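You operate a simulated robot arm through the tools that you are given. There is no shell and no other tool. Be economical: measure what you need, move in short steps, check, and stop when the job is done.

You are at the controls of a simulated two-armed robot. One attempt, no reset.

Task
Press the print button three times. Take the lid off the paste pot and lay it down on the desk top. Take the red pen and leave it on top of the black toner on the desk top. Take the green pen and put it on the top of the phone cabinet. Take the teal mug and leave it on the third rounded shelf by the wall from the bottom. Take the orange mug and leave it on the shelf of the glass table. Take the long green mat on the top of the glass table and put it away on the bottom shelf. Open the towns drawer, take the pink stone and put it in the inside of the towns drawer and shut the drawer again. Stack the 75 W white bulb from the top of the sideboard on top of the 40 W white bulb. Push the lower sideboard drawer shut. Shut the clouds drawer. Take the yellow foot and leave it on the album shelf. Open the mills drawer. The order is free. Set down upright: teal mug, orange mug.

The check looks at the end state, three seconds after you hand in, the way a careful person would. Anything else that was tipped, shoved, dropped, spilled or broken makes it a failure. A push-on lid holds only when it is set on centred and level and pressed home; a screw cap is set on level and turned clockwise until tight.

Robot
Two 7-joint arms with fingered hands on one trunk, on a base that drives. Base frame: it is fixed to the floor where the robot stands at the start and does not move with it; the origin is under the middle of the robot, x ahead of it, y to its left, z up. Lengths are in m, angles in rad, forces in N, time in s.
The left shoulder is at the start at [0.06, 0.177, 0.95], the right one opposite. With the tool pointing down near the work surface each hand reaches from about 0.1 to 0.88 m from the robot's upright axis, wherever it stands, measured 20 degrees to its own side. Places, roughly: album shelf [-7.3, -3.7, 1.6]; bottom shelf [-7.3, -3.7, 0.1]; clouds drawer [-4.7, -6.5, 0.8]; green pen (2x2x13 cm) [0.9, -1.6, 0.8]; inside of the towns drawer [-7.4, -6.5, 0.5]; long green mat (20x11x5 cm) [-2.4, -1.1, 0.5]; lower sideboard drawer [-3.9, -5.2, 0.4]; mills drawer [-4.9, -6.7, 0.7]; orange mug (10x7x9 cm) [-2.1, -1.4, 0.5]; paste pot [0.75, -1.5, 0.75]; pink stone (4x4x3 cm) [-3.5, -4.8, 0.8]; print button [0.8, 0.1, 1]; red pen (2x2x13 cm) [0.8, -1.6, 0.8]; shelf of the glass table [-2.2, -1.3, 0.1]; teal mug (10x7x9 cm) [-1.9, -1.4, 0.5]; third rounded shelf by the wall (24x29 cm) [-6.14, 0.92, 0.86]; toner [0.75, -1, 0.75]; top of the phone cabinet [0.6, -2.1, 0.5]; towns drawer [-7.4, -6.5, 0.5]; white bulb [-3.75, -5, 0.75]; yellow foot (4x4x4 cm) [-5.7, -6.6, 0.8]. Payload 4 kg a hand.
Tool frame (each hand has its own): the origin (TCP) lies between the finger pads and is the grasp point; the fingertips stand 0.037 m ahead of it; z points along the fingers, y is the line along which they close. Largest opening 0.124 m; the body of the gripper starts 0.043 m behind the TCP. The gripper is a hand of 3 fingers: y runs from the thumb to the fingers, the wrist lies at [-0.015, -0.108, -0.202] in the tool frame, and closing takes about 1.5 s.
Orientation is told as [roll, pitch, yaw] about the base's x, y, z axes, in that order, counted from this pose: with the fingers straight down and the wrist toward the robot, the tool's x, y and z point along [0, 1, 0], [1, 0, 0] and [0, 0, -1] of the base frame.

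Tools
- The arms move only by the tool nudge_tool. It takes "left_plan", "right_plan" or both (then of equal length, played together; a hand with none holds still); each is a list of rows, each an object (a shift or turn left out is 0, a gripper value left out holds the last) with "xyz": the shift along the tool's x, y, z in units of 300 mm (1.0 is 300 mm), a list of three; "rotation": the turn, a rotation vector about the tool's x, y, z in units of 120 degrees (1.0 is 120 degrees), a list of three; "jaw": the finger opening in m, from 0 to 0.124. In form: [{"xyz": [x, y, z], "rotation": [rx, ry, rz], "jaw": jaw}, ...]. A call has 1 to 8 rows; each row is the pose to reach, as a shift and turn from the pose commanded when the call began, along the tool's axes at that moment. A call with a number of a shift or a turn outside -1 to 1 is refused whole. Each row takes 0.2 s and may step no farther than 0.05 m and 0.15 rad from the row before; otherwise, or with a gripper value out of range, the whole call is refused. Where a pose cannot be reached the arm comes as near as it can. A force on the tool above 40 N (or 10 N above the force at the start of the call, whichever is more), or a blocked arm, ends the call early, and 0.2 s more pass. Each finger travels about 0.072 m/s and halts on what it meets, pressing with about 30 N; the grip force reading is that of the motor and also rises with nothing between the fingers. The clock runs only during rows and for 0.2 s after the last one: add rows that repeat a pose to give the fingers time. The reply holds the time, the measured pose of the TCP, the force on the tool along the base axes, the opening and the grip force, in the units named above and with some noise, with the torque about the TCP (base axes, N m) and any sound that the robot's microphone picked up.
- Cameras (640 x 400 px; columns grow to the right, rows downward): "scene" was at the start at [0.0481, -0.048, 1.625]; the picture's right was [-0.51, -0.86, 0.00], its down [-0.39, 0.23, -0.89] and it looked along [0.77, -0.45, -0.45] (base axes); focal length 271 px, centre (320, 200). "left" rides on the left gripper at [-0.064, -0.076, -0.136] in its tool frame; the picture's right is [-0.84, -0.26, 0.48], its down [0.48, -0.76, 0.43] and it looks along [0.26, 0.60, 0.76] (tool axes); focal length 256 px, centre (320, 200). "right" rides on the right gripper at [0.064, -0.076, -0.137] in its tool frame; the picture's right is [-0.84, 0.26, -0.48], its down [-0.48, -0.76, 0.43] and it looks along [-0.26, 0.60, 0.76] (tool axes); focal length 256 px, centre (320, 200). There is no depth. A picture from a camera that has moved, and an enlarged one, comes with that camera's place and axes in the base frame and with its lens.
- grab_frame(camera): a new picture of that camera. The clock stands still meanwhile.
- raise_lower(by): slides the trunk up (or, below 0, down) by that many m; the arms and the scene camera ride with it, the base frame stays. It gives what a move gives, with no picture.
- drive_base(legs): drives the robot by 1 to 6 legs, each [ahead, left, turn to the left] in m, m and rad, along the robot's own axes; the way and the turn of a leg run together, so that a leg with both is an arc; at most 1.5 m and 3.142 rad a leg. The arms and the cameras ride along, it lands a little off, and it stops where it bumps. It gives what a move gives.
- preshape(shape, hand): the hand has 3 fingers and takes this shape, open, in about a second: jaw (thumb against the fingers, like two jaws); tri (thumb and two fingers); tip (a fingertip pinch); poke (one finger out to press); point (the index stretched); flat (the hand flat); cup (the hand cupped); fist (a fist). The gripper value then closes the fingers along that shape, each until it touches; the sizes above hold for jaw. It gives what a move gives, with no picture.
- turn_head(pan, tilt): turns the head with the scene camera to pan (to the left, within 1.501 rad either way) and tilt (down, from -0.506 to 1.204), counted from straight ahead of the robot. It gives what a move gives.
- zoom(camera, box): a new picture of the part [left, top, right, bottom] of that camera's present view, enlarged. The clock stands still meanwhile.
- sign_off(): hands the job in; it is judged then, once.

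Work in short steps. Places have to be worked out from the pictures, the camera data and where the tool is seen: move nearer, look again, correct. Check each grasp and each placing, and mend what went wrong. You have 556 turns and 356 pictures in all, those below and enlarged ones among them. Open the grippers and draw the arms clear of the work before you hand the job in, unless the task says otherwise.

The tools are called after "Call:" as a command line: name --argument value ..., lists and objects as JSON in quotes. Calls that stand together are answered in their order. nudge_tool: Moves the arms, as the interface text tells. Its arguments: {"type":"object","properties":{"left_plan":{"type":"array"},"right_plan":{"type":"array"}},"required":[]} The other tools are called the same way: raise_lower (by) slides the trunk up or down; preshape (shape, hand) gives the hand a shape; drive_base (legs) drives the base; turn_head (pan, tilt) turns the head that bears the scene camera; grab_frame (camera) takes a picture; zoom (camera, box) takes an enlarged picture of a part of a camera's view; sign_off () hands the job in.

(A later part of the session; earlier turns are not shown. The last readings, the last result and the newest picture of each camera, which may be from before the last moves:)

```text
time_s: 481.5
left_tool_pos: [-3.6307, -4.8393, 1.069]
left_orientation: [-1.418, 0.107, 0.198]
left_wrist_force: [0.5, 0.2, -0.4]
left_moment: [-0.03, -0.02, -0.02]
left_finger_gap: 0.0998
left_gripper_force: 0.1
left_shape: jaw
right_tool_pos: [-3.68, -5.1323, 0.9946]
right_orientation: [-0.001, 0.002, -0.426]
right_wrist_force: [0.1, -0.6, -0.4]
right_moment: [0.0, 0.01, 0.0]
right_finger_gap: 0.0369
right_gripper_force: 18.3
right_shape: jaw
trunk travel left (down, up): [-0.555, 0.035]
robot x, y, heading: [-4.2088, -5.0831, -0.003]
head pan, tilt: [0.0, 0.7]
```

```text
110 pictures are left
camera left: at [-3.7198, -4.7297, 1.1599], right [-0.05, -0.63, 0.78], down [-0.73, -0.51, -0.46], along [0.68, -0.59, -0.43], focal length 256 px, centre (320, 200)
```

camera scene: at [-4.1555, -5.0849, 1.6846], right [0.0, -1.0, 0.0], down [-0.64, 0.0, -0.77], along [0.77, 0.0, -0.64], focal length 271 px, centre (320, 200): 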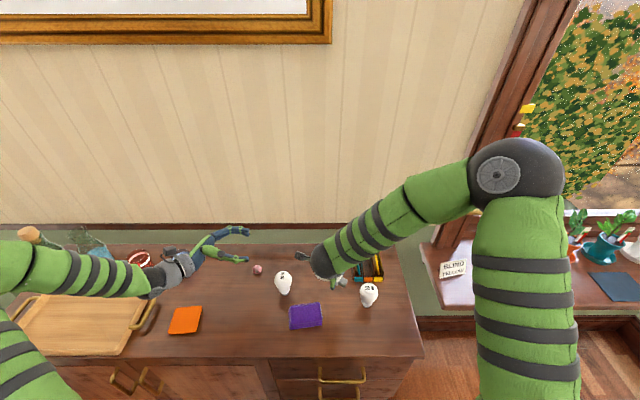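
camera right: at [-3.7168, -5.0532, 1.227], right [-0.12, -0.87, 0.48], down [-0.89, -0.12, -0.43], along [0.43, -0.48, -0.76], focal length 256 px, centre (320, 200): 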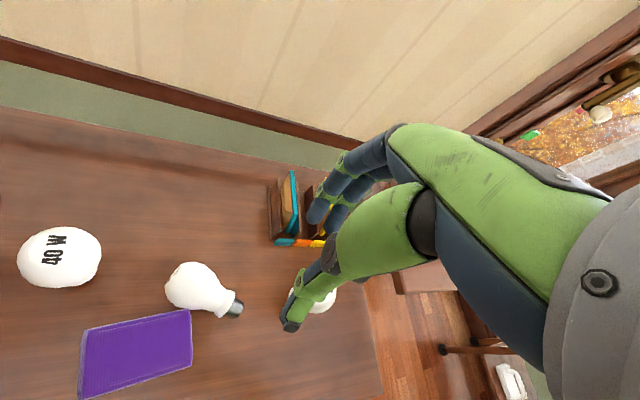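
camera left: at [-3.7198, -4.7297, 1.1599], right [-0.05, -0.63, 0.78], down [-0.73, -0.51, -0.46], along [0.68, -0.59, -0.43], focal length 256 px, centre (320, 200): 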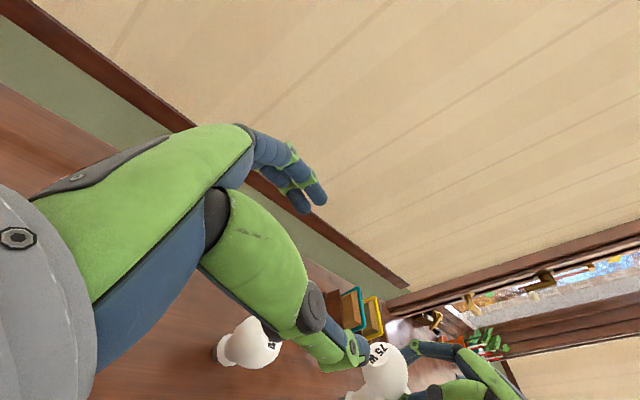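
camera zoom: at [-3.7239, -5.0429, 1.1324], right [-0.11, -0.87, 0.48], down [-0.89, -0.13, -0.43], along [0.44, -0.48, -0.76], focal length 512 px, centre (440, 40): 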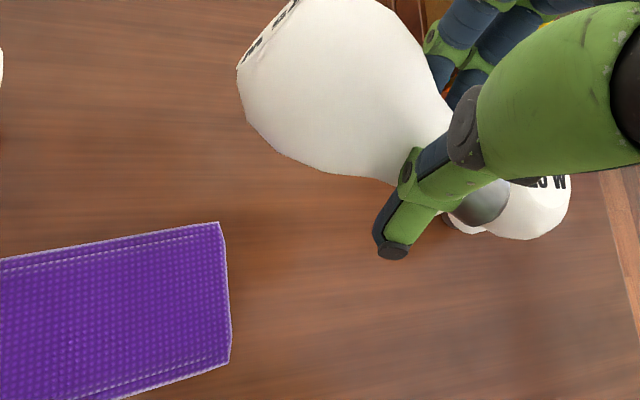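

Same roll with legal step sizes.

Call:
nudge_tool --right_plan '[{"xyz": [-0.02, -0.02, -0.05], "rotation": [0, 0.07, 0]}, {"xyz": [-0.04, -0.04, -0.1], "rotation": [0, 0.14, 0]}, {"xyz": [-0.06, -0.06, -0.15], "rotation": [0, 0.21, 0]}, {"xyz": [-0.08, -0.08, -0.2], "rotation": [0, 0.28, 0]}, {"xyz": [-0.1, -0.1, -0.25], "rotation": [0, 0.35, 0]}, {"xyz": [-0.1, -0.1, -0.3], "rotation": [0, 0.42, 0]}, {"xyz": [-0.1, -0.1, -0.3], "rotation": [0, 0.49, 0]}, {"xyz": [-0.1, -0.1, -0.3], "rotation": [0, 0.56, 0]}]'

Call:
nudge_tool --right_plan '[{"rotation": [0, 0.05, 0]}]' --left_plan '[{"xyz": [0, 0, 0], "rotation": [0, 0, 0.07]}]'

Call:
zoom --camera "scene" --box '[250, 200, 410, 310]'

Call:
grab_frame --camera "left"

```text
time_s: 483.5
left_tool_pos: [-3.6286, -4.8369, 1.0689]
left_orientation: [-1.418, 0.108, 0.2]
left_wrist_force: [0.4, -0.6, 0.5]
left_moment: [-0.01, -0.03, 0.01]
left_finger_gap: 0.0998
left_gripper_force: 0.1
left_shape: jaw
right_tool_pos: [-3.6719, -5.1643, 1.0922]
right_orientation: [1.06, -0.119, -0.439]
right_wrist_force: [-0.5, -0.1, -0.4]
right_moment: [0.0, -0.04, 0.0]
right_finger_gap: 0.0369
right_gripper_force: 17.6
right_shape: jaw
right hand out of reach, approached as far as the arm can: row 5, 6, 7, 8
trunk travel left (down, up): [-0.555, 0.035]
robot x, y, heading: [-4.2053, -5.0831, -0.002]
head pan, tilt: [0.0, 0.7]
stopped in row 8 (right hand): the arm was blocked; the commanded pose is now the measured one
```

```text
time_s: 483.9
left_tool_pos: [-3.6296, -4.8398, 1.068]
left_orientation: [-1.42, -0.039, 0.178]
left_wrist_force: [-0.5, -0.8, 0.4]
left_moment: [0.04, 0.0, 0.02]
left_finger_gap: 0.1
left_gripper_force: 0.0
left_shape: jaw
right_tool_pos: [-3.6695, -5.1764, 1.0936]
right_orientation: [1.117, -0.167, -0.444]
right_wrist_force: [0.5, -0.8, 0.8]
right_moment: [-0.05, 0.05, -0.03]
right_finger_gap: 0.0366
right_gripper_force: 18.3
right_shape: jaw
trunk travel left (down, up): [-0.555, 0.035]
robot x, y, heading: [-4.2125, -5.0847, -0.008]
head pan, tilt: [0.0, 0.7]
```

```text
3.64 times, centred on (330, 255) of scene
camera zoom: at [-4.1547, -5.0854, 1.6847], right [0.0, -1.0, 0.0], down [-0.64, 0.0, -0.76], along [0.76, 0.0, -0.64], focal length 985 px, centre (284, 0)
```

zoom: 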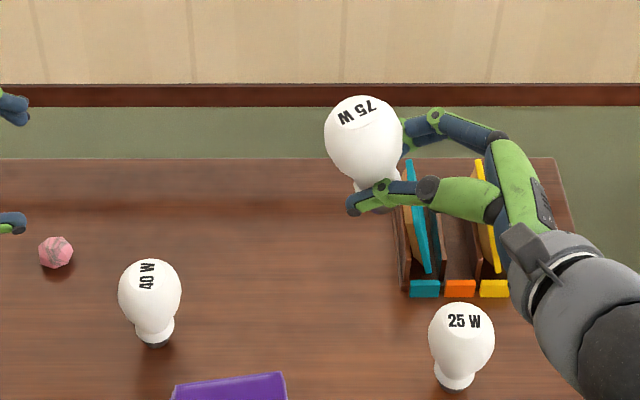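

```text
108 pictures are left
camera left: at [-3.7296, -4.7302, 1.149], right [-0.17, -0.64, 0.74], down [-0.66, -0.48, -0.57], along [0.73, -0.59, -0.34], focal length 256 px, centre (320, 200)
```

left: 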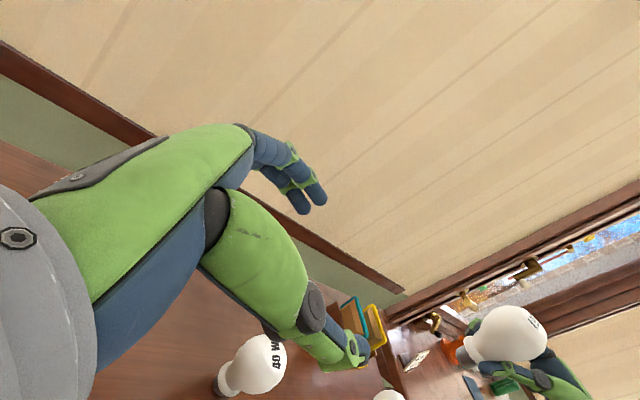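

The 75 W is nearly upright, but the right arm is cramped. Back the base up 13 cm for elbow room, then finish the roll while moving toward the stack position (high).

Call:
drive_base --legs '[[-0.13, 0, 0]]'

Call:
nudge_tool --right_plan '[{"xyz": [0.03, 0.08, 0.06], "rotation": [0, 0.025, 0]}, {"xyz": [0.06, 0.16, 0.12], "rotation": [0, 0.05, 0]}, {"xyz": [0.09, 0.24, 0.18], "rotation": [0, 0.07, 0]}, {"xyz": [0.11, 0.32, 0.24], "rotation": [0, 0.07, 0]}, {"xyz": [0.13, 0.4, 0.3], "rotation": [0, 0.07, 0]}]'

Call:
zoom --camera "scene" --box '[240, 170, 400, 290]'

```text
time_s: 485.2
left_tool_pos: [-3.7584, -4.8402, 1.068]
left_orientation: [-1.42, -0.039, 0.177]
left_wrist_force: [-0.2, 0.0, -0.3]
left_moment: [0.02, 0.01, 0.02]
left_finger_gap: 0.0999
left_gripper_force: 0.1
left_shape: jaw
right_tool_pos: [-3.8023, -5.1641, 1.0914]
right_orientation: [1.168, -0.119, -0.442]
right_wrist_force: [0.0, -0.8, -0.8]
right_moment: [-0.03, 0.01, 0.0]
right_finger_gap: 0.0371
right_gripper_force: 17.6
right_shape: jaw
trunk travel left (down, up): [-0.555, 0.035]
robot x, y, heading: [-4.3395, -5.082, -0.011]
head pan, tilt: [0.0, 0.7]
```

```text
time_s: 486.4
left_tool_pos: [-3.7569, -4.8397, 1.068]
left_orientation: [-1.418, -0.035, 0.176]
left_wrist_force: [-0.3, -0.3, 0.0]
left_moment: [0.01, 0.02, 0.0]
left_finger_gap: 0.0998
left_gripper_force: 0.1
left_shape: jaw
right_tool_pos: [-3.6511, -5.1283, 1.1057]
right_orientation: [1.314, -0.117, -0.441]
right_wrist_force: [-0.9, -0.9, -0.1]
right_moment: [0.0, -0.01, 0.0]
right_finger_gap: 0.0367
right_gripper_force: 17.7
right_shape: jaw
trunk travel left (down, up): [-0.555, 0.035]
robot x, y, heading: [-4.3369, -5.0825, -0.007]
head pan, tilt: [0.0, 0.7]
```

```text
3.33 times, centred on (320, 230) of scene
camera zoom: at [-4.2824, -5.0841, 1.6846], right [0.0, -1.0, 0.0], down [-0.64, 0.0, -0.76], along [0.76, 0.0, -0.64], focal length 903 px, centre (320, 100)
```

zoom: 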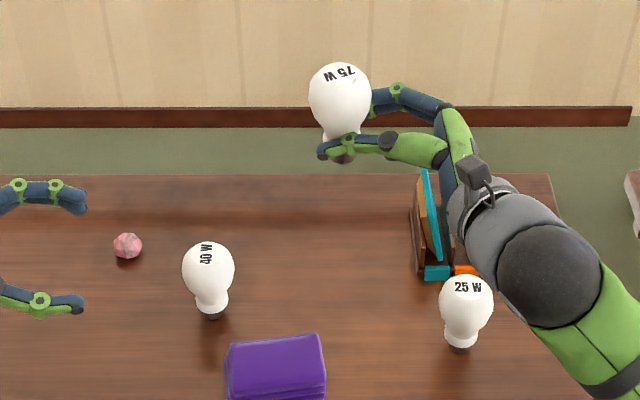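

Nearly vertical (top leans ~6° toward me). Trim that, move the 75 W above the 40 W, and move the left hand out further left.

Call:
nudge_tool --right_plan '[{"xyz": [0.02, -0.03, 0.08], "rotation": [0.004, 0, 0.017]}, {"xyz": [0.055, -0.07, 0.18], "rotation": [0.009, 0.001, 0.035]}, {"xyz": [0.09, -0.115, 0.29], "rotation": [0.013, 0.0015, 0.052]}, {"xyz": [0.137, -0.177, 0.439], "rotation": [0.013, 0.0015, 0.052]}]' --left_plan '[{"xyz": [0, 0, -0.1]}, {"xyz": [0, 0, -0.2]}, {"xyz": [0, 0, -0.3]}, {"xyz": [0, 0, -0.35]}]'

Call:
zoom --camera "scene" --box '[230, 190, 350, 290]'

Call:
grab_frame --camera "left"

```text
refused: row 4 steps farther than a row can; nothing moved
```

```text
4.00 times, centred on (290, 240) of scene
camera zoom: at [-4.2824, -5.0841, 1.6846], right [0.0, -1.0, 0.0], down [-0.64, 0.0, -0.76], along [0.76, 0.0, -0.64], focal length 1084 px, centre (440, 40)
```

zoom: 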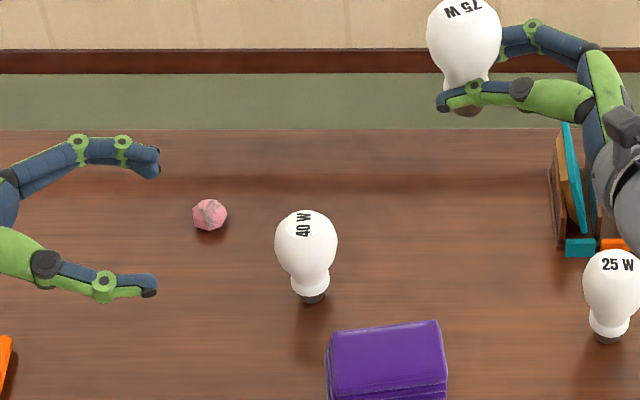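

```text
105 pictures are left
camera left: at [-3.8566, -4.7302, 1.1486], right [-0.17, -0.64, 0.74], down [-0.67, -0.48, -0.57], along [0.73, -0.6, -0.34], focal length 256 px, centre (320, 200)
```

left: 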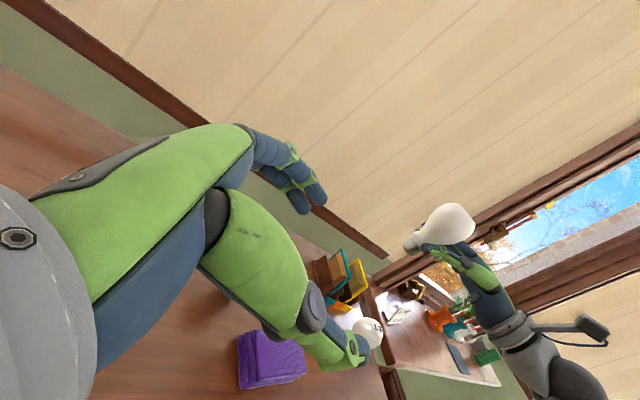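

Call:
nudge_tool --right_plan '[{"xyz": [0.02, -0.03, 0.08], "rotation": [0.004, 0, 0.017]}, {"xyz": [0.05, -0.065, 0.17], "rotation": [0.009, 0.001, 0.035]}, {"xyz": [0.08, -0.105, 0.26], "rotation": [0.013, 0.0015, 0.052]}, {"xyz": [0.11, -0.145, 0.35], "rotation": [0.013, 0.0015, 0.052]}, {"xyz": [0.137, -0.177, 0.439], "rotation": [0.013, 0.0015, 0.052]}]' --left_plan '[{"xyz": [0, 0, -0.1]}, {"xyz": [0, 0, -0.2]}, {"xyz": [0, 0, -0.3]}, {"xyz": [0, 0, -0.35]}, {"xyz": [0, 0, -0.35]}]'

Call:
zoom --camera "scene" --box '[230, 190, 350, 290]'

Call:
grab_frame --camera "left"

```text
time_s: 487.6
left_tool_pos: [-3.7771, -4.7375, 1.0851]
left_orientation: [-1.422, -0.036, 0.179]
left_wrist_force: [0.5, 0.5, -0.9]
left_moment: [-0.02, 0.0, -0.02]
left_finger_gap: 0.0999
left_gripper_force: 0.0
left_shape: jaw
right_tool_pos: [-3.6208, -5.0052, 1.1302]
right_orientation: [1.301, 0.018, -0.402]
right_wrist_force: [0.2, -0.7, -1.0]
right_moment: [0.02, 0.03, -0.01]
right_finger_gap: 0.0365
right_gripper_force: 18.2
right_shape: jaw
right hand out of reach, approached as far as the arm can: row 2, 3, 4, 5
trunk travel left (down, up): [-0.555, 0.035]
robot x, y, heading: [-4.3405, -5.0869, -0.007]
head pan, tilt: [0.0, 0.7]
```

```text
4.00 times, centred on (290, 240) of scene
camera zoom: at [-4.2824, -5.0834, 1.6846], right [0.0, -1.0, 0.0], down [-0.64, 0.0, -0.76], along [0.76, 0.0, -0.64], focal length 1084 px, centre (440, 40)
```

zoom: 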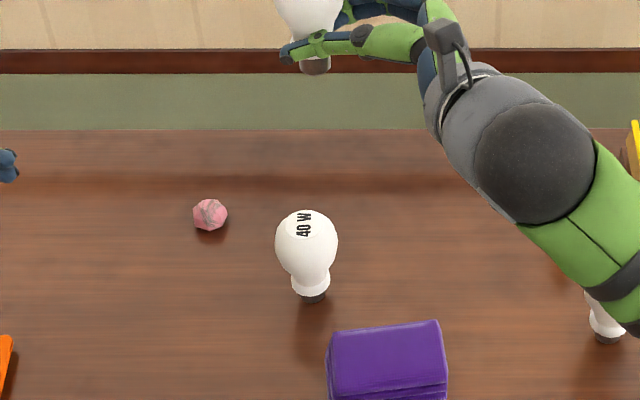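

```text
103 pictures are left
camera left: at [-3.8761, -4.6279, 1.1655], right [-0.17, -0.64, 0.75], down [-0.67, -0.48, -0.57], along [0.73, -0.6, -0.34], focal length 256 px, centre (320, 200)
```

left: 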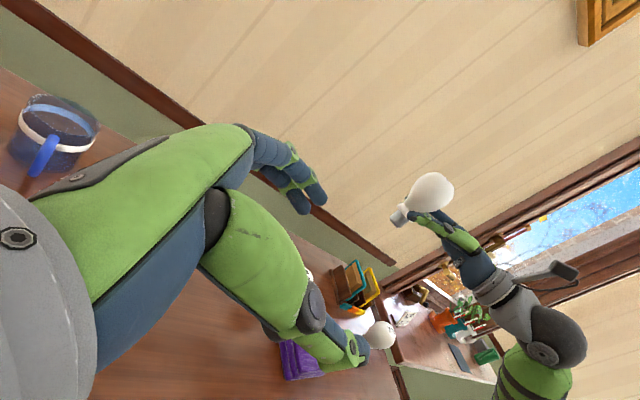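

Views show it close to vertical. The arm is near its limit here, so lower the trunk 0.1 m and re-check.

Call:
raise_lower --by -0.1

Call:
zoom --camera "scene" --box '[230, 160, 350, 290]'

```text
time_s: 488.9
left_tool_pos: [-3.7768, -4.7397, 0.9856]
left_orientation: [-1.42, -0.039, 0.175]
left_wrist_force: [0.1, -0.5, -0.1]
left_moment: [0.0, 0.02, 0.03]
left_finger_gap: 0.0998
left_gripper_force: 0.0
left_shape: jaw
right_tool_pos: [-3.6218, -5.0052, 1.0302]
right_orientation: [1.302, 0.014, -0.403]
right_wrist_force: [-0.3, -0.2, -0.6]
right_moment: [-0.04, 0.02, -0.03]
right_finger_gap: 0.0365
right_gripper_force: 17.9
right_shape: jaw
trunk travel left (down, up): [-0.455, 0.135]
robot x, y, heading: [-4.3359, -5.0819, -0.007]
head pan, tilt: [0.0, 0.7]
```

```text
3.08 times, centred on (290, 225) of scene
camera zoom: at [-4.2829, -5.0843, 1.5847], right [0.0, -1.0, 0.0], down [-0.64, 0.0, -0.76], along [0.76, 0.0, -0.64], focal length 834 px, centre (412, 123)
```

zoom: 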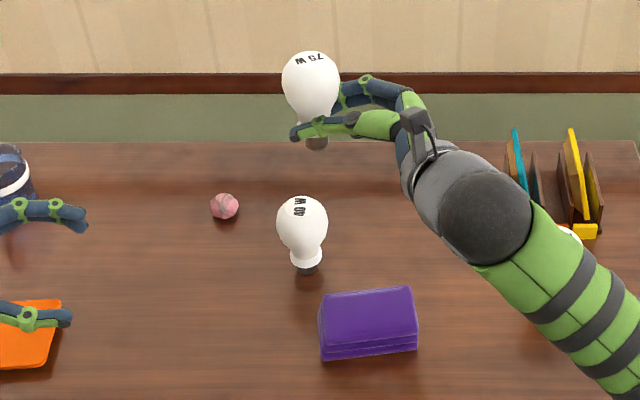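

Both bulbs now look parallel and vertical. Shift (-1 cm, +2.2 cm) and lower 5.5 cm, then check alignment.

Call:
nudge_tool --right_plan '[{"xyz": [0.005, -0.03, 0.06]}, {"xyz": [-0.04, -0.05, 0.08]}, {"xyz": [-0.1, -0.055, 0.09]}, {"xyz": [-0.163, -0.059, 0.102]}]'

Call:
zoom --camera "scene" --box '[250, 180, 340, 270]'

Call:
zoom --camera "left" --box '[320, 150, 480, 300]'

```text
time_s: 489.9
left_tool_pos: [-3.7767, -4.7388, 0.985]
left_orientation: [-1.419, -0.039, 0.175]
left_wrist_force: [-0.2, -0.1, -0.6]
left_moment: [-0.02, 0.0, -0.02]
left_finger_gap: 0.1
left_gripper_force: 0.1
left_shape: jaw
right_tool_pos: [-3.6196, -5.0022, 0.9896]
right_orientation: [1.289, 0.031, -0.379]
right_wrist_force: [1.1, -0.4, -0.2]
right_moment: [0.0, -0.01, -0.01]
right_finger_gap: 0.0367
right_gripper_force: 17.6
right_shape: jaw
right hand out of reach, approached as far as the arm can: row 1, 2, 3, 4
trunk travel left (down, up): [-0.455, 0.135]
robot x, y, heading: [-4.3364, -5.083, -0.004]
head pan, tilt: [0.0, 0.7]
```

```text
4.44 times, centred on (295, 225) of scene
camera zoom: at [-4.2826, -5.0844, 1.5847], right [0.0, -1.0, 0.0], down [-0.64, 0.0, -0.76], along [0.76, 0.0, -0.64], focal length 1204 px, centre (431, 89)
```

zoom: 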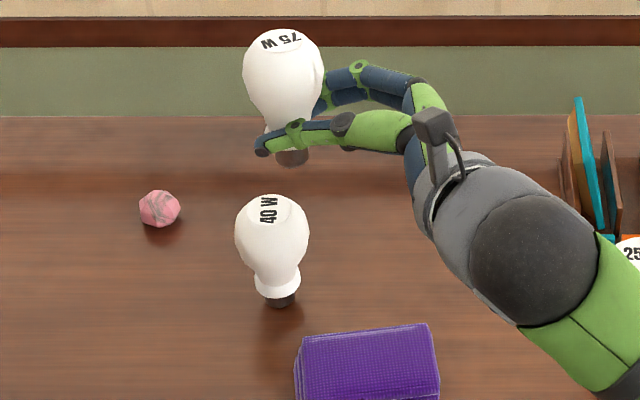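

```text
2.67 times, centred on (400, 225) of left
camera zoom: at [-3.8763, -4.6288, 1.0659], right [-0.17, -0.64, 0.74], down [-0.67, -0.48, -0.57], along [0.73, -0.6, -0.34], focal length 683 px, centre (107, 133)
```

zoom: 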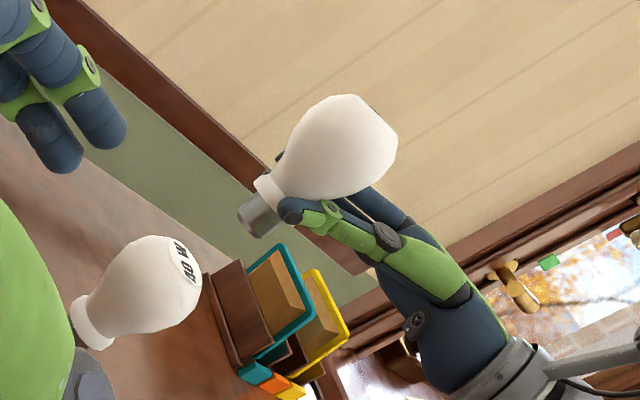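

The arm can't reach further left in this pose, so I'll nudge the whole base: back 2 cm and left 2 cm.

Call:
drive_base --legs '[[-0.02, 0.021, 0]]'

Call:
zoom --camera "scene" --box '[250, 180, 340, 270]'

Call:
zoom --camera "left" --box '[320, 150, 480, 300]'

```text
time_s: 490.8
left_tool_pos: [-3.7971, -4.7163, 0.9844]
left_orientation: [-1.417, -0.04, 0.177]
left_wrist_force: [-0.7, 0.1, 0.3]
left_moment: [0.01, 0.04, 0.04]
left_finger_gap: 0.0998
left_gripper_force: 0.1
left_shape: jaw
right_tool_pos: [-3.641, -4.9802, 0.9901]
right_orientation: [1.29, 0.028, -0.377]
right_wrist_force: [0.5, 0.5, -0.5]
right_moment: [0.01, 0.02, 0.02]
right_finger_gap: 0.0364
right_gripper_force: 17.3
right_shape: jaw
trunk travel left (down, up): [-0.455, 0.135]
robot x, y, heading: [-4.3576, -5.0626, -0.01]
head pan, tilt: [0.0, 0.7]
```

```text
4.44 times, centred on (295, 225) of scene
camera zoom: at [-4.3035, -5.0622, 1.5847], right [0.0, -1.0, 0.0], down [-0.64, 0.0, -0.77], along [0.77, 0.0, -0.64], focal length 1204 px, centre (431, 89)
```

zoom: 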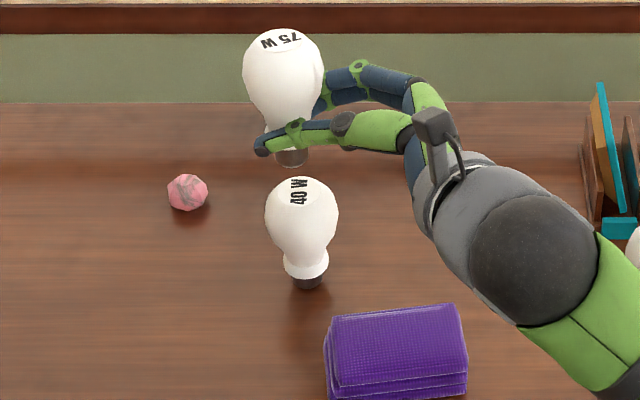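

```text
2.67 times, centred on (400, 225) of left
camera zoom: at [-3.8969, -4.6068, 1.0657], right [-0.17, -0.64, 0.75], down [-0.66, -0.48, -0.57], along [0.73, -0.6, -0.34], focal length 683 px, centre (107, 133)
```

zoom: 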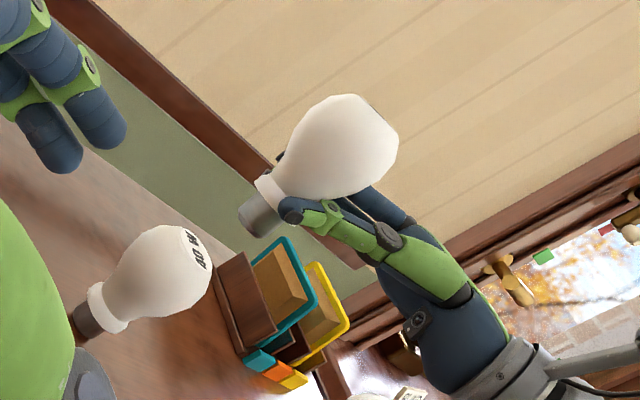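

Now need about +1 cm in x, -3 mm in y. Fine-adjust with the arm and lower 2 cm.

Call:
nudge_tool --right_plan '[{"xyz": [-0.02, 0.02, 0.007]}, {"xyz": [-0.045, 0.037, 0.015]}, {"xyz": [-0.062, 0.037, 0.021]}, {"xyz": [-0.062, 0.037, 0.021]}]'

Call:
zoom --camera "scene" --box '[260, 190, 330, 260]'

Call:
zoom --camera "left" --box '[330, 160, 450, 270]'

```text
time_s: 491.8
left_tool_pos: [-3.7971, -4.7173, 0.9856]
left_orientation: [-1.418, -0.036, 0.178]
left_wrist_force: [-0.1, -0.7, 0.2]
left_moment: [0.01, 0.0, 0.05]
left_finger_gap: 0.1
left_gripper_force: 0.1
left_shape: jaw
right_tool_pos: [-3.6296, -4.9836, 0.9704]
right_orientation: [1.288, 0.034, -0.374]
right_wrist_force: [0.0, 0.2, -0.2]
right_moment: [-0.03, -0.02, -0.05]
right_finger_gap: 0.0366
right_gripper_force: 17.9
right_shape: jaw
trunk travel left (down, up): [-0.455, 0.135]
robot x, y, heading: [-4.3554, -5.0609, -0.007]
head pan, tilt: [0.0, 0.7]
```

```text
5.71 times, centred on (295, 225) of scene
camera zoom: at [-4.3028, -5.063, 1.5846], right [0.0, -1.0, 0.0], down [-0.64, 0.0, -0.76], along [0.76, 0.0, -0.64], focal length 1548 px, centre (463, 57)
```

zoom: 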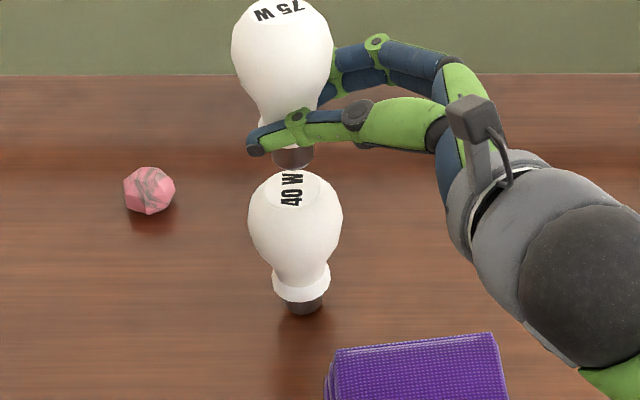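

```text
3.64 times, centred on (390, 215) of left
camera zoom: at [-3.8965, -4.6073, 1.0658], right [-0.17, -0.64, 0.74], down [-0.67, -0.48, -0.57], along [0.73, -0.6, -0.34], focal length 931 px, centre (66, 146)
```

zoom: 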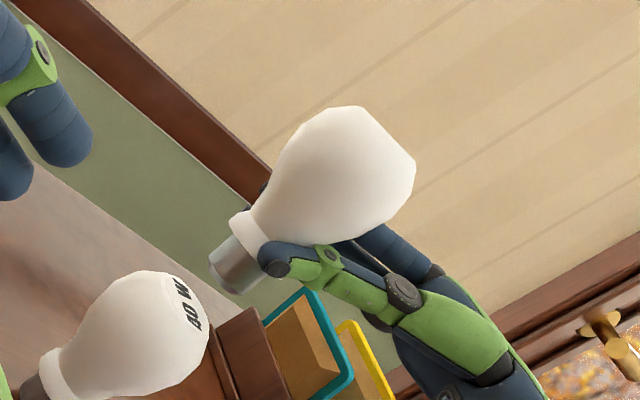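

Upright within ~2°. Small trim (-4 mm, +2 mm) and lower toward contact.

Call:
nudge_tool --right_plan '[{"xyz": [-0.02, -0.013, 0.008]}, {"xyz": [-0.04, -0.013, 0.013]}, {"xyz": [-0.055, -0.013, 0.017]}, {"xyz": [-0.055, -0.013, 0.017]}]'

Call:
zoom --camera "scene" --box '[265, 205, 325, 260]'

Call:
zoom --camera "left" --box '[330, 180, 430, 270]'

```text
time_s: 492.8
left_tool_pos: [-3.7974, -4.7178, 0.985]
left_orientation: [-1.418, -0.036, 0.177]
left_wrist_force: [0.1, -0.5, 0.0]
left_moment: [0.0, 0.02, 0.01]
left_finger_gap: 0.1
left_gripper_force: 0.1
left_shape: jaw
right_tool_pos: [-3.6282, -4.9858, 0.9574]
right_orientation: [1.287, 0.035, -0.371]
right_wrist_force: [0.4, 0.0, -0.6]
right_moment: [0.0, 0.01, 0.0]
right_finger_gap: 0.0366
right_gripper_force: 17.3
right_shape: jaw
right hand out of reach, approached as far as the arm can: row 2, 3, 4
trunk travel left (down, up): [-0.455, 0.135]
robot x, y, heading: [-4.3584, -5.0613, -0.007]
head pan, tilt: [0.0, 0.7]
```

```text
7.27 times, centred on (295, 232) of scene
camera zoom: at [-4.3028, -5.063, 1.5846], right [0.0, -1.0, 0.0], down [-0.64, 0.0, -0.76], along [0.76, 0.0, -0.64], focal length 1970 px, centre (502, -36)
```

zoom: 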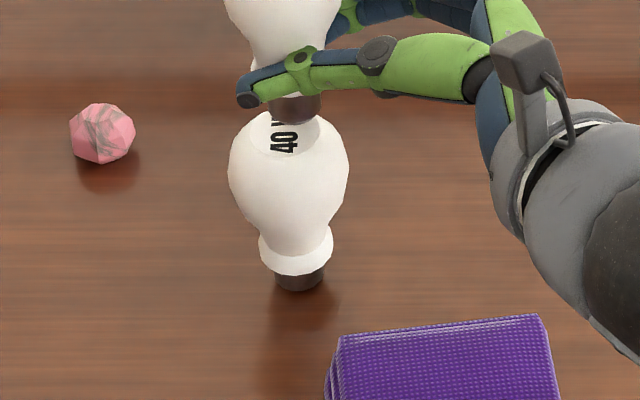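

```text
4.44 times, centred on (380, 225) of left
camera zoom: at [-3.8965, -4.6073, 1.0658], right [-0.17, -0.64, 0.74], down [-0.67, -0.48, -0.57], along [0.73, -0.6, -0.34], focal length 1138 px, centre (53, 89)
```

zoom: 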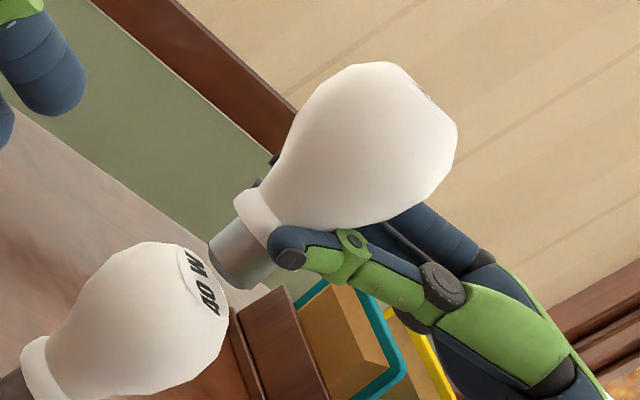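

Alignment needs (-7 mm, +5 mm); the arm is at its limit, so nudge the base.

Call:
drive_base --legs '[[-0.007, 0.005, 0]]'

Call:
zoom --camera "scene" --box '[265, 205, 325, 260]'

Call:
zoom --camera "left" --box '[330, 180, 430, 270]'

```text
time_s: 493.5
left_tool_pos: [-3.8039, -4.7111, 0.9842]
left_orientation: [-1.42, -0.037, 0.177]
left_wrist_force: [0.3, -0.3, 0.2]
left_moment: [-0.01, 0.01, -0.02]
left_finger_gap: 0.0998
left_gripper_force: 0.0
left_shape: jaw
right_tool_pos: [-3.6358, -4.9827, 0.9586]
right_orientation: [1.287, 0.035, -0.37]
right_wrist_force: [-0.4, 0.9, -1.0]
right_moment: [-0.03, 0.03, -0.02]
right_finger_gap: 0.0365
right_gripper_force: 18.4
right_shape: jaw
trunk travel left (down, up): [-0.455, 0.135]
robot x, y, heading: [-4.368, -5.055, -0.003]
head pan, tilt: [0.0, 0.7]
```

```text
7.27 times, centred on (295, 232) of scene
camera zoom: at [-4.3104, -5.0576, 1.5847], right [0.0, -1.0, 0.0], down [-0.64, 0.0, -0.77], along [0.77, 0.0, -0.64], focal length 1970 px, centre (502, -36)
```

zoom: 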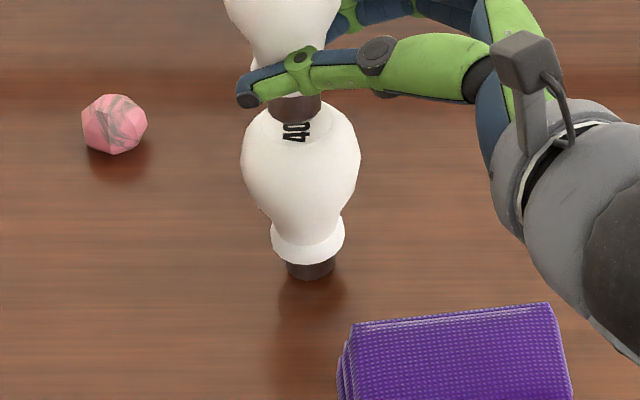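

```text
4.44 times, centred on (380, 225) of left
camera zoom: at [-3.904, -4.6019, 1.0658], right [-0.17, -0.64, 0.74], down [-0.66, -0.48, -0.57], along [0.73, -0.59, -0.34], focal length 1138 px, centre (53, 89)
```

zoom: 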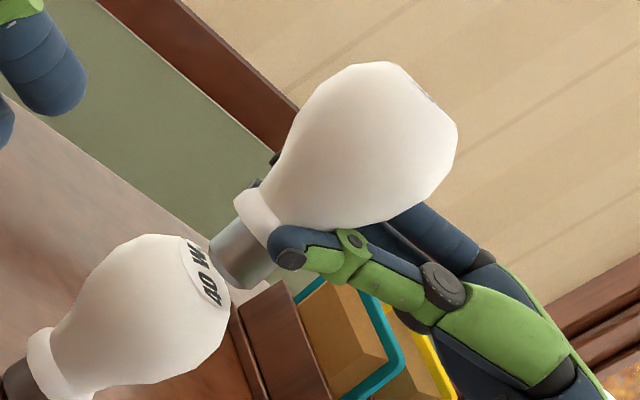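

Aligned within ~3 mm. Use the trunk to lower straight down in tiny steps.

Call:
raise_lower --by -0.005

Call:
raise_lower --by -0.004

```text
time_s: 494.0
left_tool_pos: [-3.8058, -4.7118, 0.9801]
left_orientation: [-1.418, -0.035, 0.176]
left_wrist_force: [-0.3, 0.3, -0.9]
left_moment: [0.04, 0.01, -0.03]
left_finger_gap: 0.0999
left_gripper_force: 0.0
left_shape: jaw
right_tool_pos: [-3.6364, -4.9822, 0.9525]
right_orientation: [1.288, 0.033, -0.371]
right_wrist_force: [-1.2, -0.1, -0.5]
right_moment: [-0.06, 0.04, -0.02]
right_finger_gap: 0.0368
right_gripper_force: 17.8
right_shape: jaw
trunk travel left (down, up): [-0.45, 0.14]
robot x, y, heading: [-4.3645, -5.0579, -0.0]
head pan, tilt: [0.0, 0.7]
```

```text
time_s: 494.6
left_tool_pos: [-3.8043, -4.7129, 0.9764]
left_orientation: [-1.42, -0.039, 0.175]
left_wrist_force: [0.1, 0.1, 0.2]
left_moment: [0.0, 0.0, -0.03]
left_finger_gap: 0.0997
left_gripper_force: 0.0
left_shape: jaw
right_tool_pos: [-3.6357, -4.982, 0.9507]
right_orientation: [1.287, 0.035, -0.368]
right_wrist_force: [1.1, 0.1, 6.6]
right_moment: [0.08, -0.14, 0.0]
right_finger_gap: 0.0365
right_gripper_force: 18.0
right_shape: jaw
trunk travel left (down, up): [-0.446, 0.144]
robot x, y, heading: [-4.3631, -5.0573, 0.004]
head pan, tilt: [0.0, 0.7]
```

Contact at 6.6 N. Check once more before release.

Call:
zoom --camera "scene" --box '[260, 190, 330, 260]'

Call:
zoom --camera "left" --box '[320, 170, 440, 280]'

```text
5.71 times, centred on (295, 225) of scene
camera zoom: at [-4.3103, -5.0581, 1.5758], right [0.0, -1.0, 0.0], down [-0.64, 0.0, -0.77], along [0.77, 0.0, -0.64], focal length 1548 px, centre (463, 57)
```

zoom: 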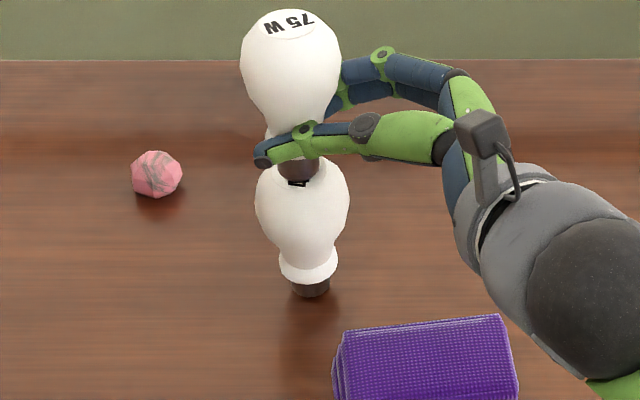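

```text
3.64 times, centred on (380, 225) of left
camera zoom: at [-3.9039, -4.6023, 1.057], right [-0.17, -0.64, 0.74], down [-0.66, -0.48, -0.57], along [0.73, -0.59, -0.34], focal length 931 px, centre (102, 109)
```

zoom: 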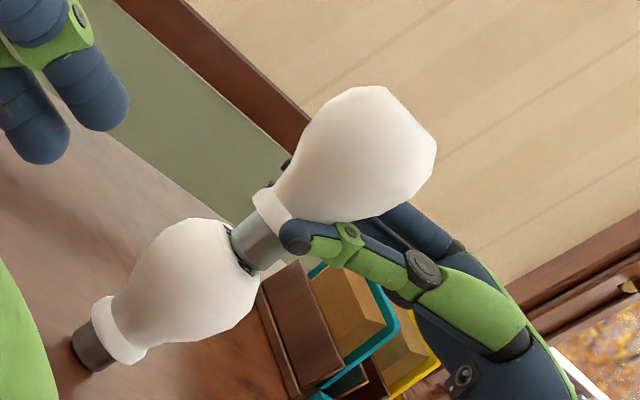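

Well aligned in both views. Open very slowly.

Call:
nudge_tool --right_plan '[{"xyz": [0, 0, 0], "jaw": 0.039}, {"xyz": [0, 0, 0], "jaw": 0.042}, {"xyz": [0, 0, 0], "jaw": 0.046}, {"xyz": [0, 0, 0], "jaw": 0.052}, {"xyz": [0, 0, 0], "jaw": 0.06}, {"xyz": [0, 0, 0], "jaw": 0.072}, {"xyz": [0, 0, 0], "jaw": 0.09}]'

Call:
zoom --camera "scene" --box '[260, 190, 330, 260]'

```text
time_s: 496.2
left_tool_pos: [-3.8039, -4.7116, 0.9757]
left_orientation: [-1.419, -0.036, 0.175]
left_wrist_force: [-0.1, 0.7, -0.4]
left_moment: [0.0, 0.0, -0.01]
left_finger_gap: 0.0996
left_gripper_force: 0.1
left_shape: jaw
right_tool_pos: [-3.6362, -4.983, 0.9495]
right_orientation: [1.286, 0.034, -0.37]
right_wrist_force: [0.2, -0.7, -0.8]
right_moment: [0.03, 0.0, -0.01]
right_finger_gap: 0.09
right_gripper_force: 0.0
right_shape: jaw
trunk travel left (down, up): [-0.446, 0.144]
robot x, y, heading: [-4.3639, -5.0604, -0.007]
head pan, tilt: [0.0, 0.7]
```

```text
5.71 times, centred on (295, 225) of scene
camera zoom: at [-4.3099, -5.058, 1.5756], right [0.0, -1.0, 0.0], down [-0.64, 0.0, -0.76], along [0.76, 0.0, -0.64], focal length 1548 px, centre (463, 57)
```

zoom: 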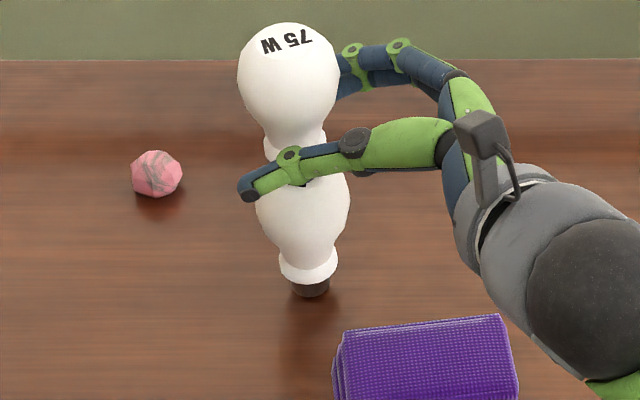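

Call:
zoom --camera "left" --box '[320, 170, 440, 280]'

```text
3.64 times, centred on (380, 225) of left
camera zoom: at [-3.9037, -4.6022, 1.0568], right [-0.17, -0.64, 0.74], down [-0.67, -0.48, -0.57], along [0.73, -0.59, -0.34], focal length 931 px, centre (102, 109)
```

zoom: 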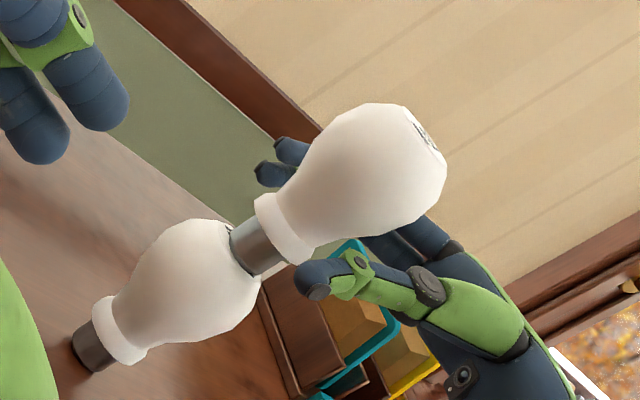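

The stack stands. Open a bit wider and retreat horizontally away from it.

Call:
nudge_tool --right_plan '[{"xyz": [0, 0, 0], "jaw": 0.11}, {"xyz": [-0.02, 0, -0.07]}, {"xyz": [-0.045, 0, -0.15]}, {"xyz": [-0.07, 0, -0.24]}, {"xyz": [-0.09, 0, -0.34]}, {"xyz": [-0.09, 0, -0.46]}]'

Call:
zoom --camera "scene" --box '[230, 170, 390, 290]'

```text
time_s: 497.6
left_tool_pos: [-3.8041, -4.7112, 0.9752]
left_orientation: [-1.42, -0.039, 0.176]
left_wrist_force: [0.2, 0.1, 0.0]
left_moment: [-0.03, -0.02, 0.02]
left_finger_gap: 0.1001
left_gripper_force: 0.0
left_shape: jaw
right_tool_pos: [-3.6863, -5.1139, 0.9624]
right_orientation: [1.286, 0.035, -0.368]
right_wrist_force: [-0.1, 0.1, -0.3]
right_moment: [0.03, 0.0, -0.01]
right_finger_gap: 0.1099
right_gripper_force: 0.1
right_shape: jaw
trunk travel left (down, up): [-0.446, 0.144]
robot x, y, heading: [-4.3636, -5.0544, -0.006]
head pan, tilt: [0.0, 0.7]
```

```text
3.33 times, centred on (310, 230) of scene
camera zoom: at [-4.3101, -5.0583, 1.5757], right [0.0, -1.0, 0.0], down [-0.64, 0.0, -0.76], along [0.76, 0.0, -0.64], focal length 903 px, centre (353, 100)
```

zoom: 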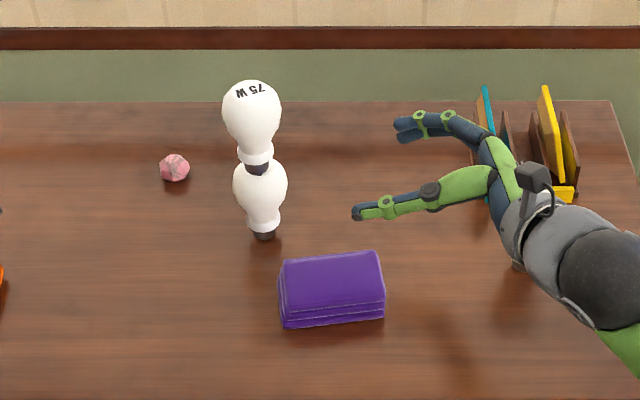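

The stack is standing and clear. Raise the trunk to lift both hands, then bring the right arm back to its vertical carry pose and straighten the left hand.

Call:
raise_lower --by 0.13

Call:
nudge_tool --right_plan '[{"xyz": [-0.01, -0.1, -0.04], "rotation": [0, -0.07, 0]}, {"xyz": [-0.03, -0.2, -0.08], "rotation": [0, -0.14, 0]}, {"xyz": [-0.05, -0.3, -0.12], "rotation": [0, -0.21, 0]}, {"xyz": [-0.06, -0.4, -0.16], "rotation": [0, -0.28, 0]}, {"xyz": [-0.08, -0.5, -0.2], "rotation": [0, -0.35, 0]}, {"xyz": [-0.09, -0.6, -0.24], "rotation": [0, -0.42, 0]}, {"xyz": [-0.1, -0.7, -0.28], "rotation": [0, -0.49, 0]}, {"xyz": [-0.1, -0.75, -0.29], "rotation": [0, -0.56, 0]}]' --left_plan '[{"rotation": [0, 0.07, 0]}, {"rotation": [0, 0.14, 0]}, {"rotation": [0, 0.21, 0]}, {"rotation": [0, 0.28, 0]}, {"rotation": [0, 0.35, 0]}, {"rotation": [0, 0.42, 0]}, {"rotation": [0, 0.49, 0]}, {"rotation": [0, 0.56, 0]}]'

Call:
nudge_tool --left_plan '[{"xyz": [-0.08, 0.1, -0.05], "rotation": [0.01, 0.06, 0]}, {"xyz": [-0.18, 0.22, -0.05], "rotation": [0.017, 0.118, 0.04], "jaw": 0.07}, {"xyz": [-0.25, 0.35, -0.05], "rotation": [0.017, 0.118, 0.085]}]'

Call:
grab_frame --camera "left"

```text
time_s: 499.1
left_tool_pos: [-3.8041, -4.7113, 1.105]
left_orientation: [-1.419, -0.037, 0.178]
left_wrist_force: [0.1, -0.6, -0.3]
left_moment: [0.01, 0.01, 0.01]
left_finger_gap: 0.0997
left_gripper_force: 0.0
left_shape: jaw
right_tool_pos: [-3.6863, -5.1152, 1.0916]
right_orientation: [1.286, 0.035, -0.37]
right_wrist_force: [-0.1, -0.4, -0.3]
right_moment: [-0.01, -0.02, -0.03]
right_finger_gap: 0.1097
right_gripper_force: 0.1
right_shape: jaw
trunk travel left (down, up): [-0.576, 0.014]
robot x, y, heading: [-4.3606, -5.056, -0.002]
head pan, tilt: [0.0, 0.7]
```

```text
time_s: 500.9
left_tool_pos: [-3.8028, -4.7114, 1.1064]
left_orientation: [-0.245, -0.037, 0.178]
left_wrist_force: [1.0, -0.2, 1.1]
left_moment: [0.0, -0.02, 0.01]
left_finger_gap: 0.0996
left_gripper_force: 0.2
left_shape: jaw
right_tool_pos: [-3.93, -5.1198, 1.0948]
right_orientation: [0.11, 0.038, -0.371]
right_wrist_force: [0.1, -0.3, 0.0]
right_moment: [0.01, 0.02, -0.01]
right_finger_gap: 0.1102
right_gripper_force: 0.1
right_shape: jaw
trunk travel left (down, up): [-0.576, 0.014]
robot x, y, heading: [-4.3632, -5.0546, -0.003]
head pan, tilt: [0.0, 0.7]
```

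```text
time_s: 501.8
left_tool_pos: [-3.685, -4.7609, 1.1403]
left_orientation: [0.007, -0.021, -0.004]
left_wrist_force: [0.3, 1.1, -0.8]
left_moment: [0.01, 0.02, 0.02]
left_finger_gap: 0.0706
left_gripper_force: 0.0
left_shape: jaw
right_tool_pos: [-3.9272, -5.118, 1.0945]
right_orientation: [0.113, 0.036, -0.369]
right_wrist_force: [0.6, 0.0, -0.7]
right_moment: [-0.01, 0.03, 0.0]
right_finger_gap: 0.1099
right_gripper_force: 0.0
right_shape: jaw
trunk travel left (down, up): [-0.576, 0.014]
robot x, y, heading: [-4.3647, -5.0599, -0.002]
head pan, tilt: [0.0, 0.7]
```

```text
86 pictures are left
camera left: at [-3.764, -4.8245, 1.2753], right [-0.25, -0.83, -0.49], down [-0.75, 0.49, -0.45], along [0.61, 0.26, -0.75], focal length 256 px, centre (320, 200)
```

left: 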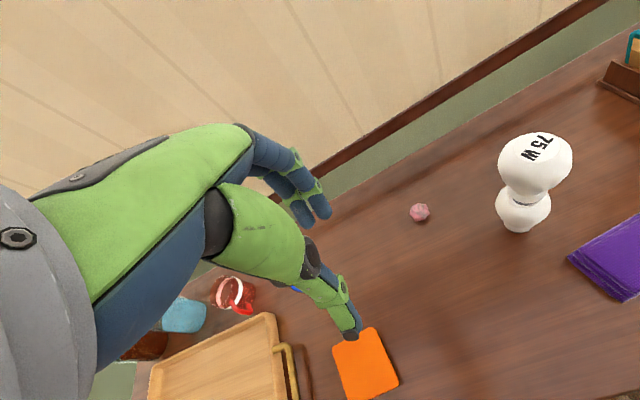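

The stack still stands. Next the pink stone at (-3.534, -4.843): move the left hand over it and down.

Call:
nudge_tool --left_plan '[{"xyz": [-0.05, 0.1, 0.05]}, {"xyz": [-0.1, 0.2, 0.12]}, {"xyz": [-0.15, 0.3, 0.2]}, {"xyz": [-0.2, 0.4, 0.3]}, {"xyz": [-0.273, 0.503, 0.4]}, {"xyz": [-0.273, 0.503, 0.55]}, {"xyz": [-0.273, 0.503, 0.7]}]'

Call:
grab_frame --camera "left"

```text
time_s: 503.4
left_tool_pos: [-3.5323, -4.8422, 0.9363]
left_orientation: [0.006, -0.023, -0.003]
left_wrist_force: [-1.4, 0.6, -0.9]
left_moment: [0.05, 0.02, 0.01]
left_finger_gap: 0.07
left_gripper_force: 0.0
left_shape: jaw
right_tool_pos: [-3.9281, -5.1201, 1.0942]
right_orientation: [0.113, 0.036, -0.371]
right_wrist_force: [0.2, -0.3, -0.1]
right_moment: [0.01, -0.04, -0.03]
right_finger_gap: 0.11
right_gripper_force: 0.0
right_shape: jaw
trunk travel left (down, up): [-0.576, 0.014]
robot x, y, heading: [-4.3613, -5.0569, -0.004]
head pan, tilt: [0.0, 0.7]
```

```text
85 pictures are left
camera left: at [-3.6113, -4.9061, 1.0713], right [-0.25, -0.83, -0.49], down [-0.75, 0.49, -0.45], along [0.62, 0.26, -0.74], focal length 256 px, centre (320, 200)
```

left: 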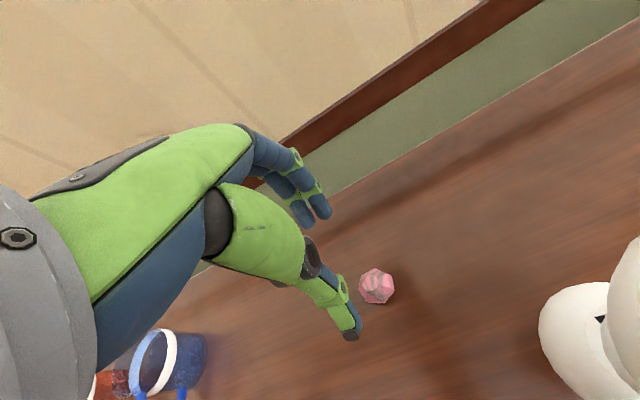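

Directly above. Descend, close, and lift.

Call:
nudge_tool --left_plan '[{"xyz": [0, 0, 0.12]}, {"xyz": [0, 0, 0.22]}, {"xyz": [0, 0, 0.3]}, {"xyz": [0, 0, 0.3], "jaw": 0.03}, {"xyz": [0, 0, 0.3], "jaw": 0.0}, {"xyz": [0, 0, 0.3]}, {"xyz": [0, 0, 0.3]}]'

Call:
nudge_tool --left_plan '[{"xyz": [0, 0, -0.12]}, {"xyz": [0, 0, -0.28]}, {"xyz": [0, 0, -0.44]}, {"xyz": [0, -0.1, -0.55]}, {"xyz": [0, -0.25, -0.6]}, {"xyz": [0, -0.4, -0.6]}, {"xyz": [0, -0.55, -0.6]}]'

Call:
grab_frame --camera "left"

```text
time_s: 504.9
left_tool_pos: [-3.5317, -4.842, 0.8469]
left_orientation: [0.008, -0.025, -0.004]
left_wrist_force: [-0.5, 1.1, 4.6]
left_moment: [0.02, -0.05, 0.05]
left_finger_gap: 0.026
left_gripper_force: 30.1
left_shape: jaw
right_tool_pos: [-3.9292, -5.1192, 1.0949]
right_orientation: [0.114, 0.035, -0.37]
right_wrist_force: [-0.7, -0.4, -0.6]
right_moment: [0.03, -0.04, 0.0]
right_finger_gap: 0.1098
right_gripper_force: 0.0
right_shape: jaw
trunk travel left (down, up): [-0.576, 0.014]
robot x, y, heading: [-4.3646, -5.0576, -0.004]
head pan, tilt: [0.0, 0.7]
```

```text
time_s: 506.6
left_tool_pos: [-3.7028, -4.8427, 1.0223]
left_orientation: [0.008, -0.022, -0.003]
left_wrist_force: [-0.8, -0.4, -0.4]
left_moment: [0.05, 0.01, -0.05]
left_finger_gap: 0.0252
left_gripper_force: 30.0
left_shape: jaw
right_tool_pos: [-3.9298, -5.1184, 1.0953]
right_orientation: [0.113, 0.035, -0.37]
right_wrist_force: [0.7, 0.1, 0.2]
right_moment: [-0.03, -0.06, -0.02]
right_finger_gap: 0.1099
right_gripper_force: 0.0
right_shape: jaw
trunk travel left (down, up): [-0.576, 0.014]
robot x, y, heading: [-4.365, -5.0549, -0.006]
head pan, tilt: [0.0, 0.7]
```

```text
84 pictures are left
camera left: at [-3.7825, -4.906, 1.1572], right [-0.25, -0.83, -0.49], down [-0.75, 0.49, -0.45], along [0.62, 0.26, -0.74], focal length 256 px, centre (320, 200)
```

left: 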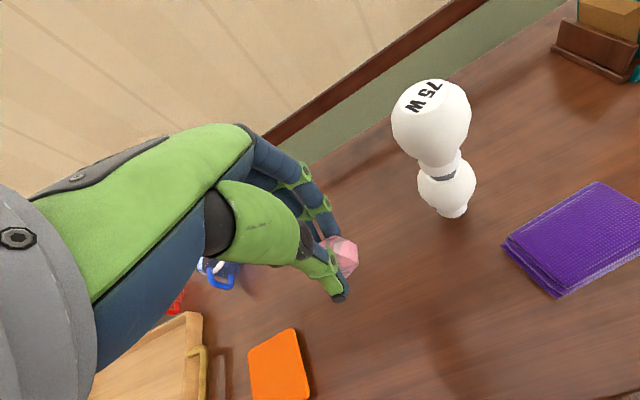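

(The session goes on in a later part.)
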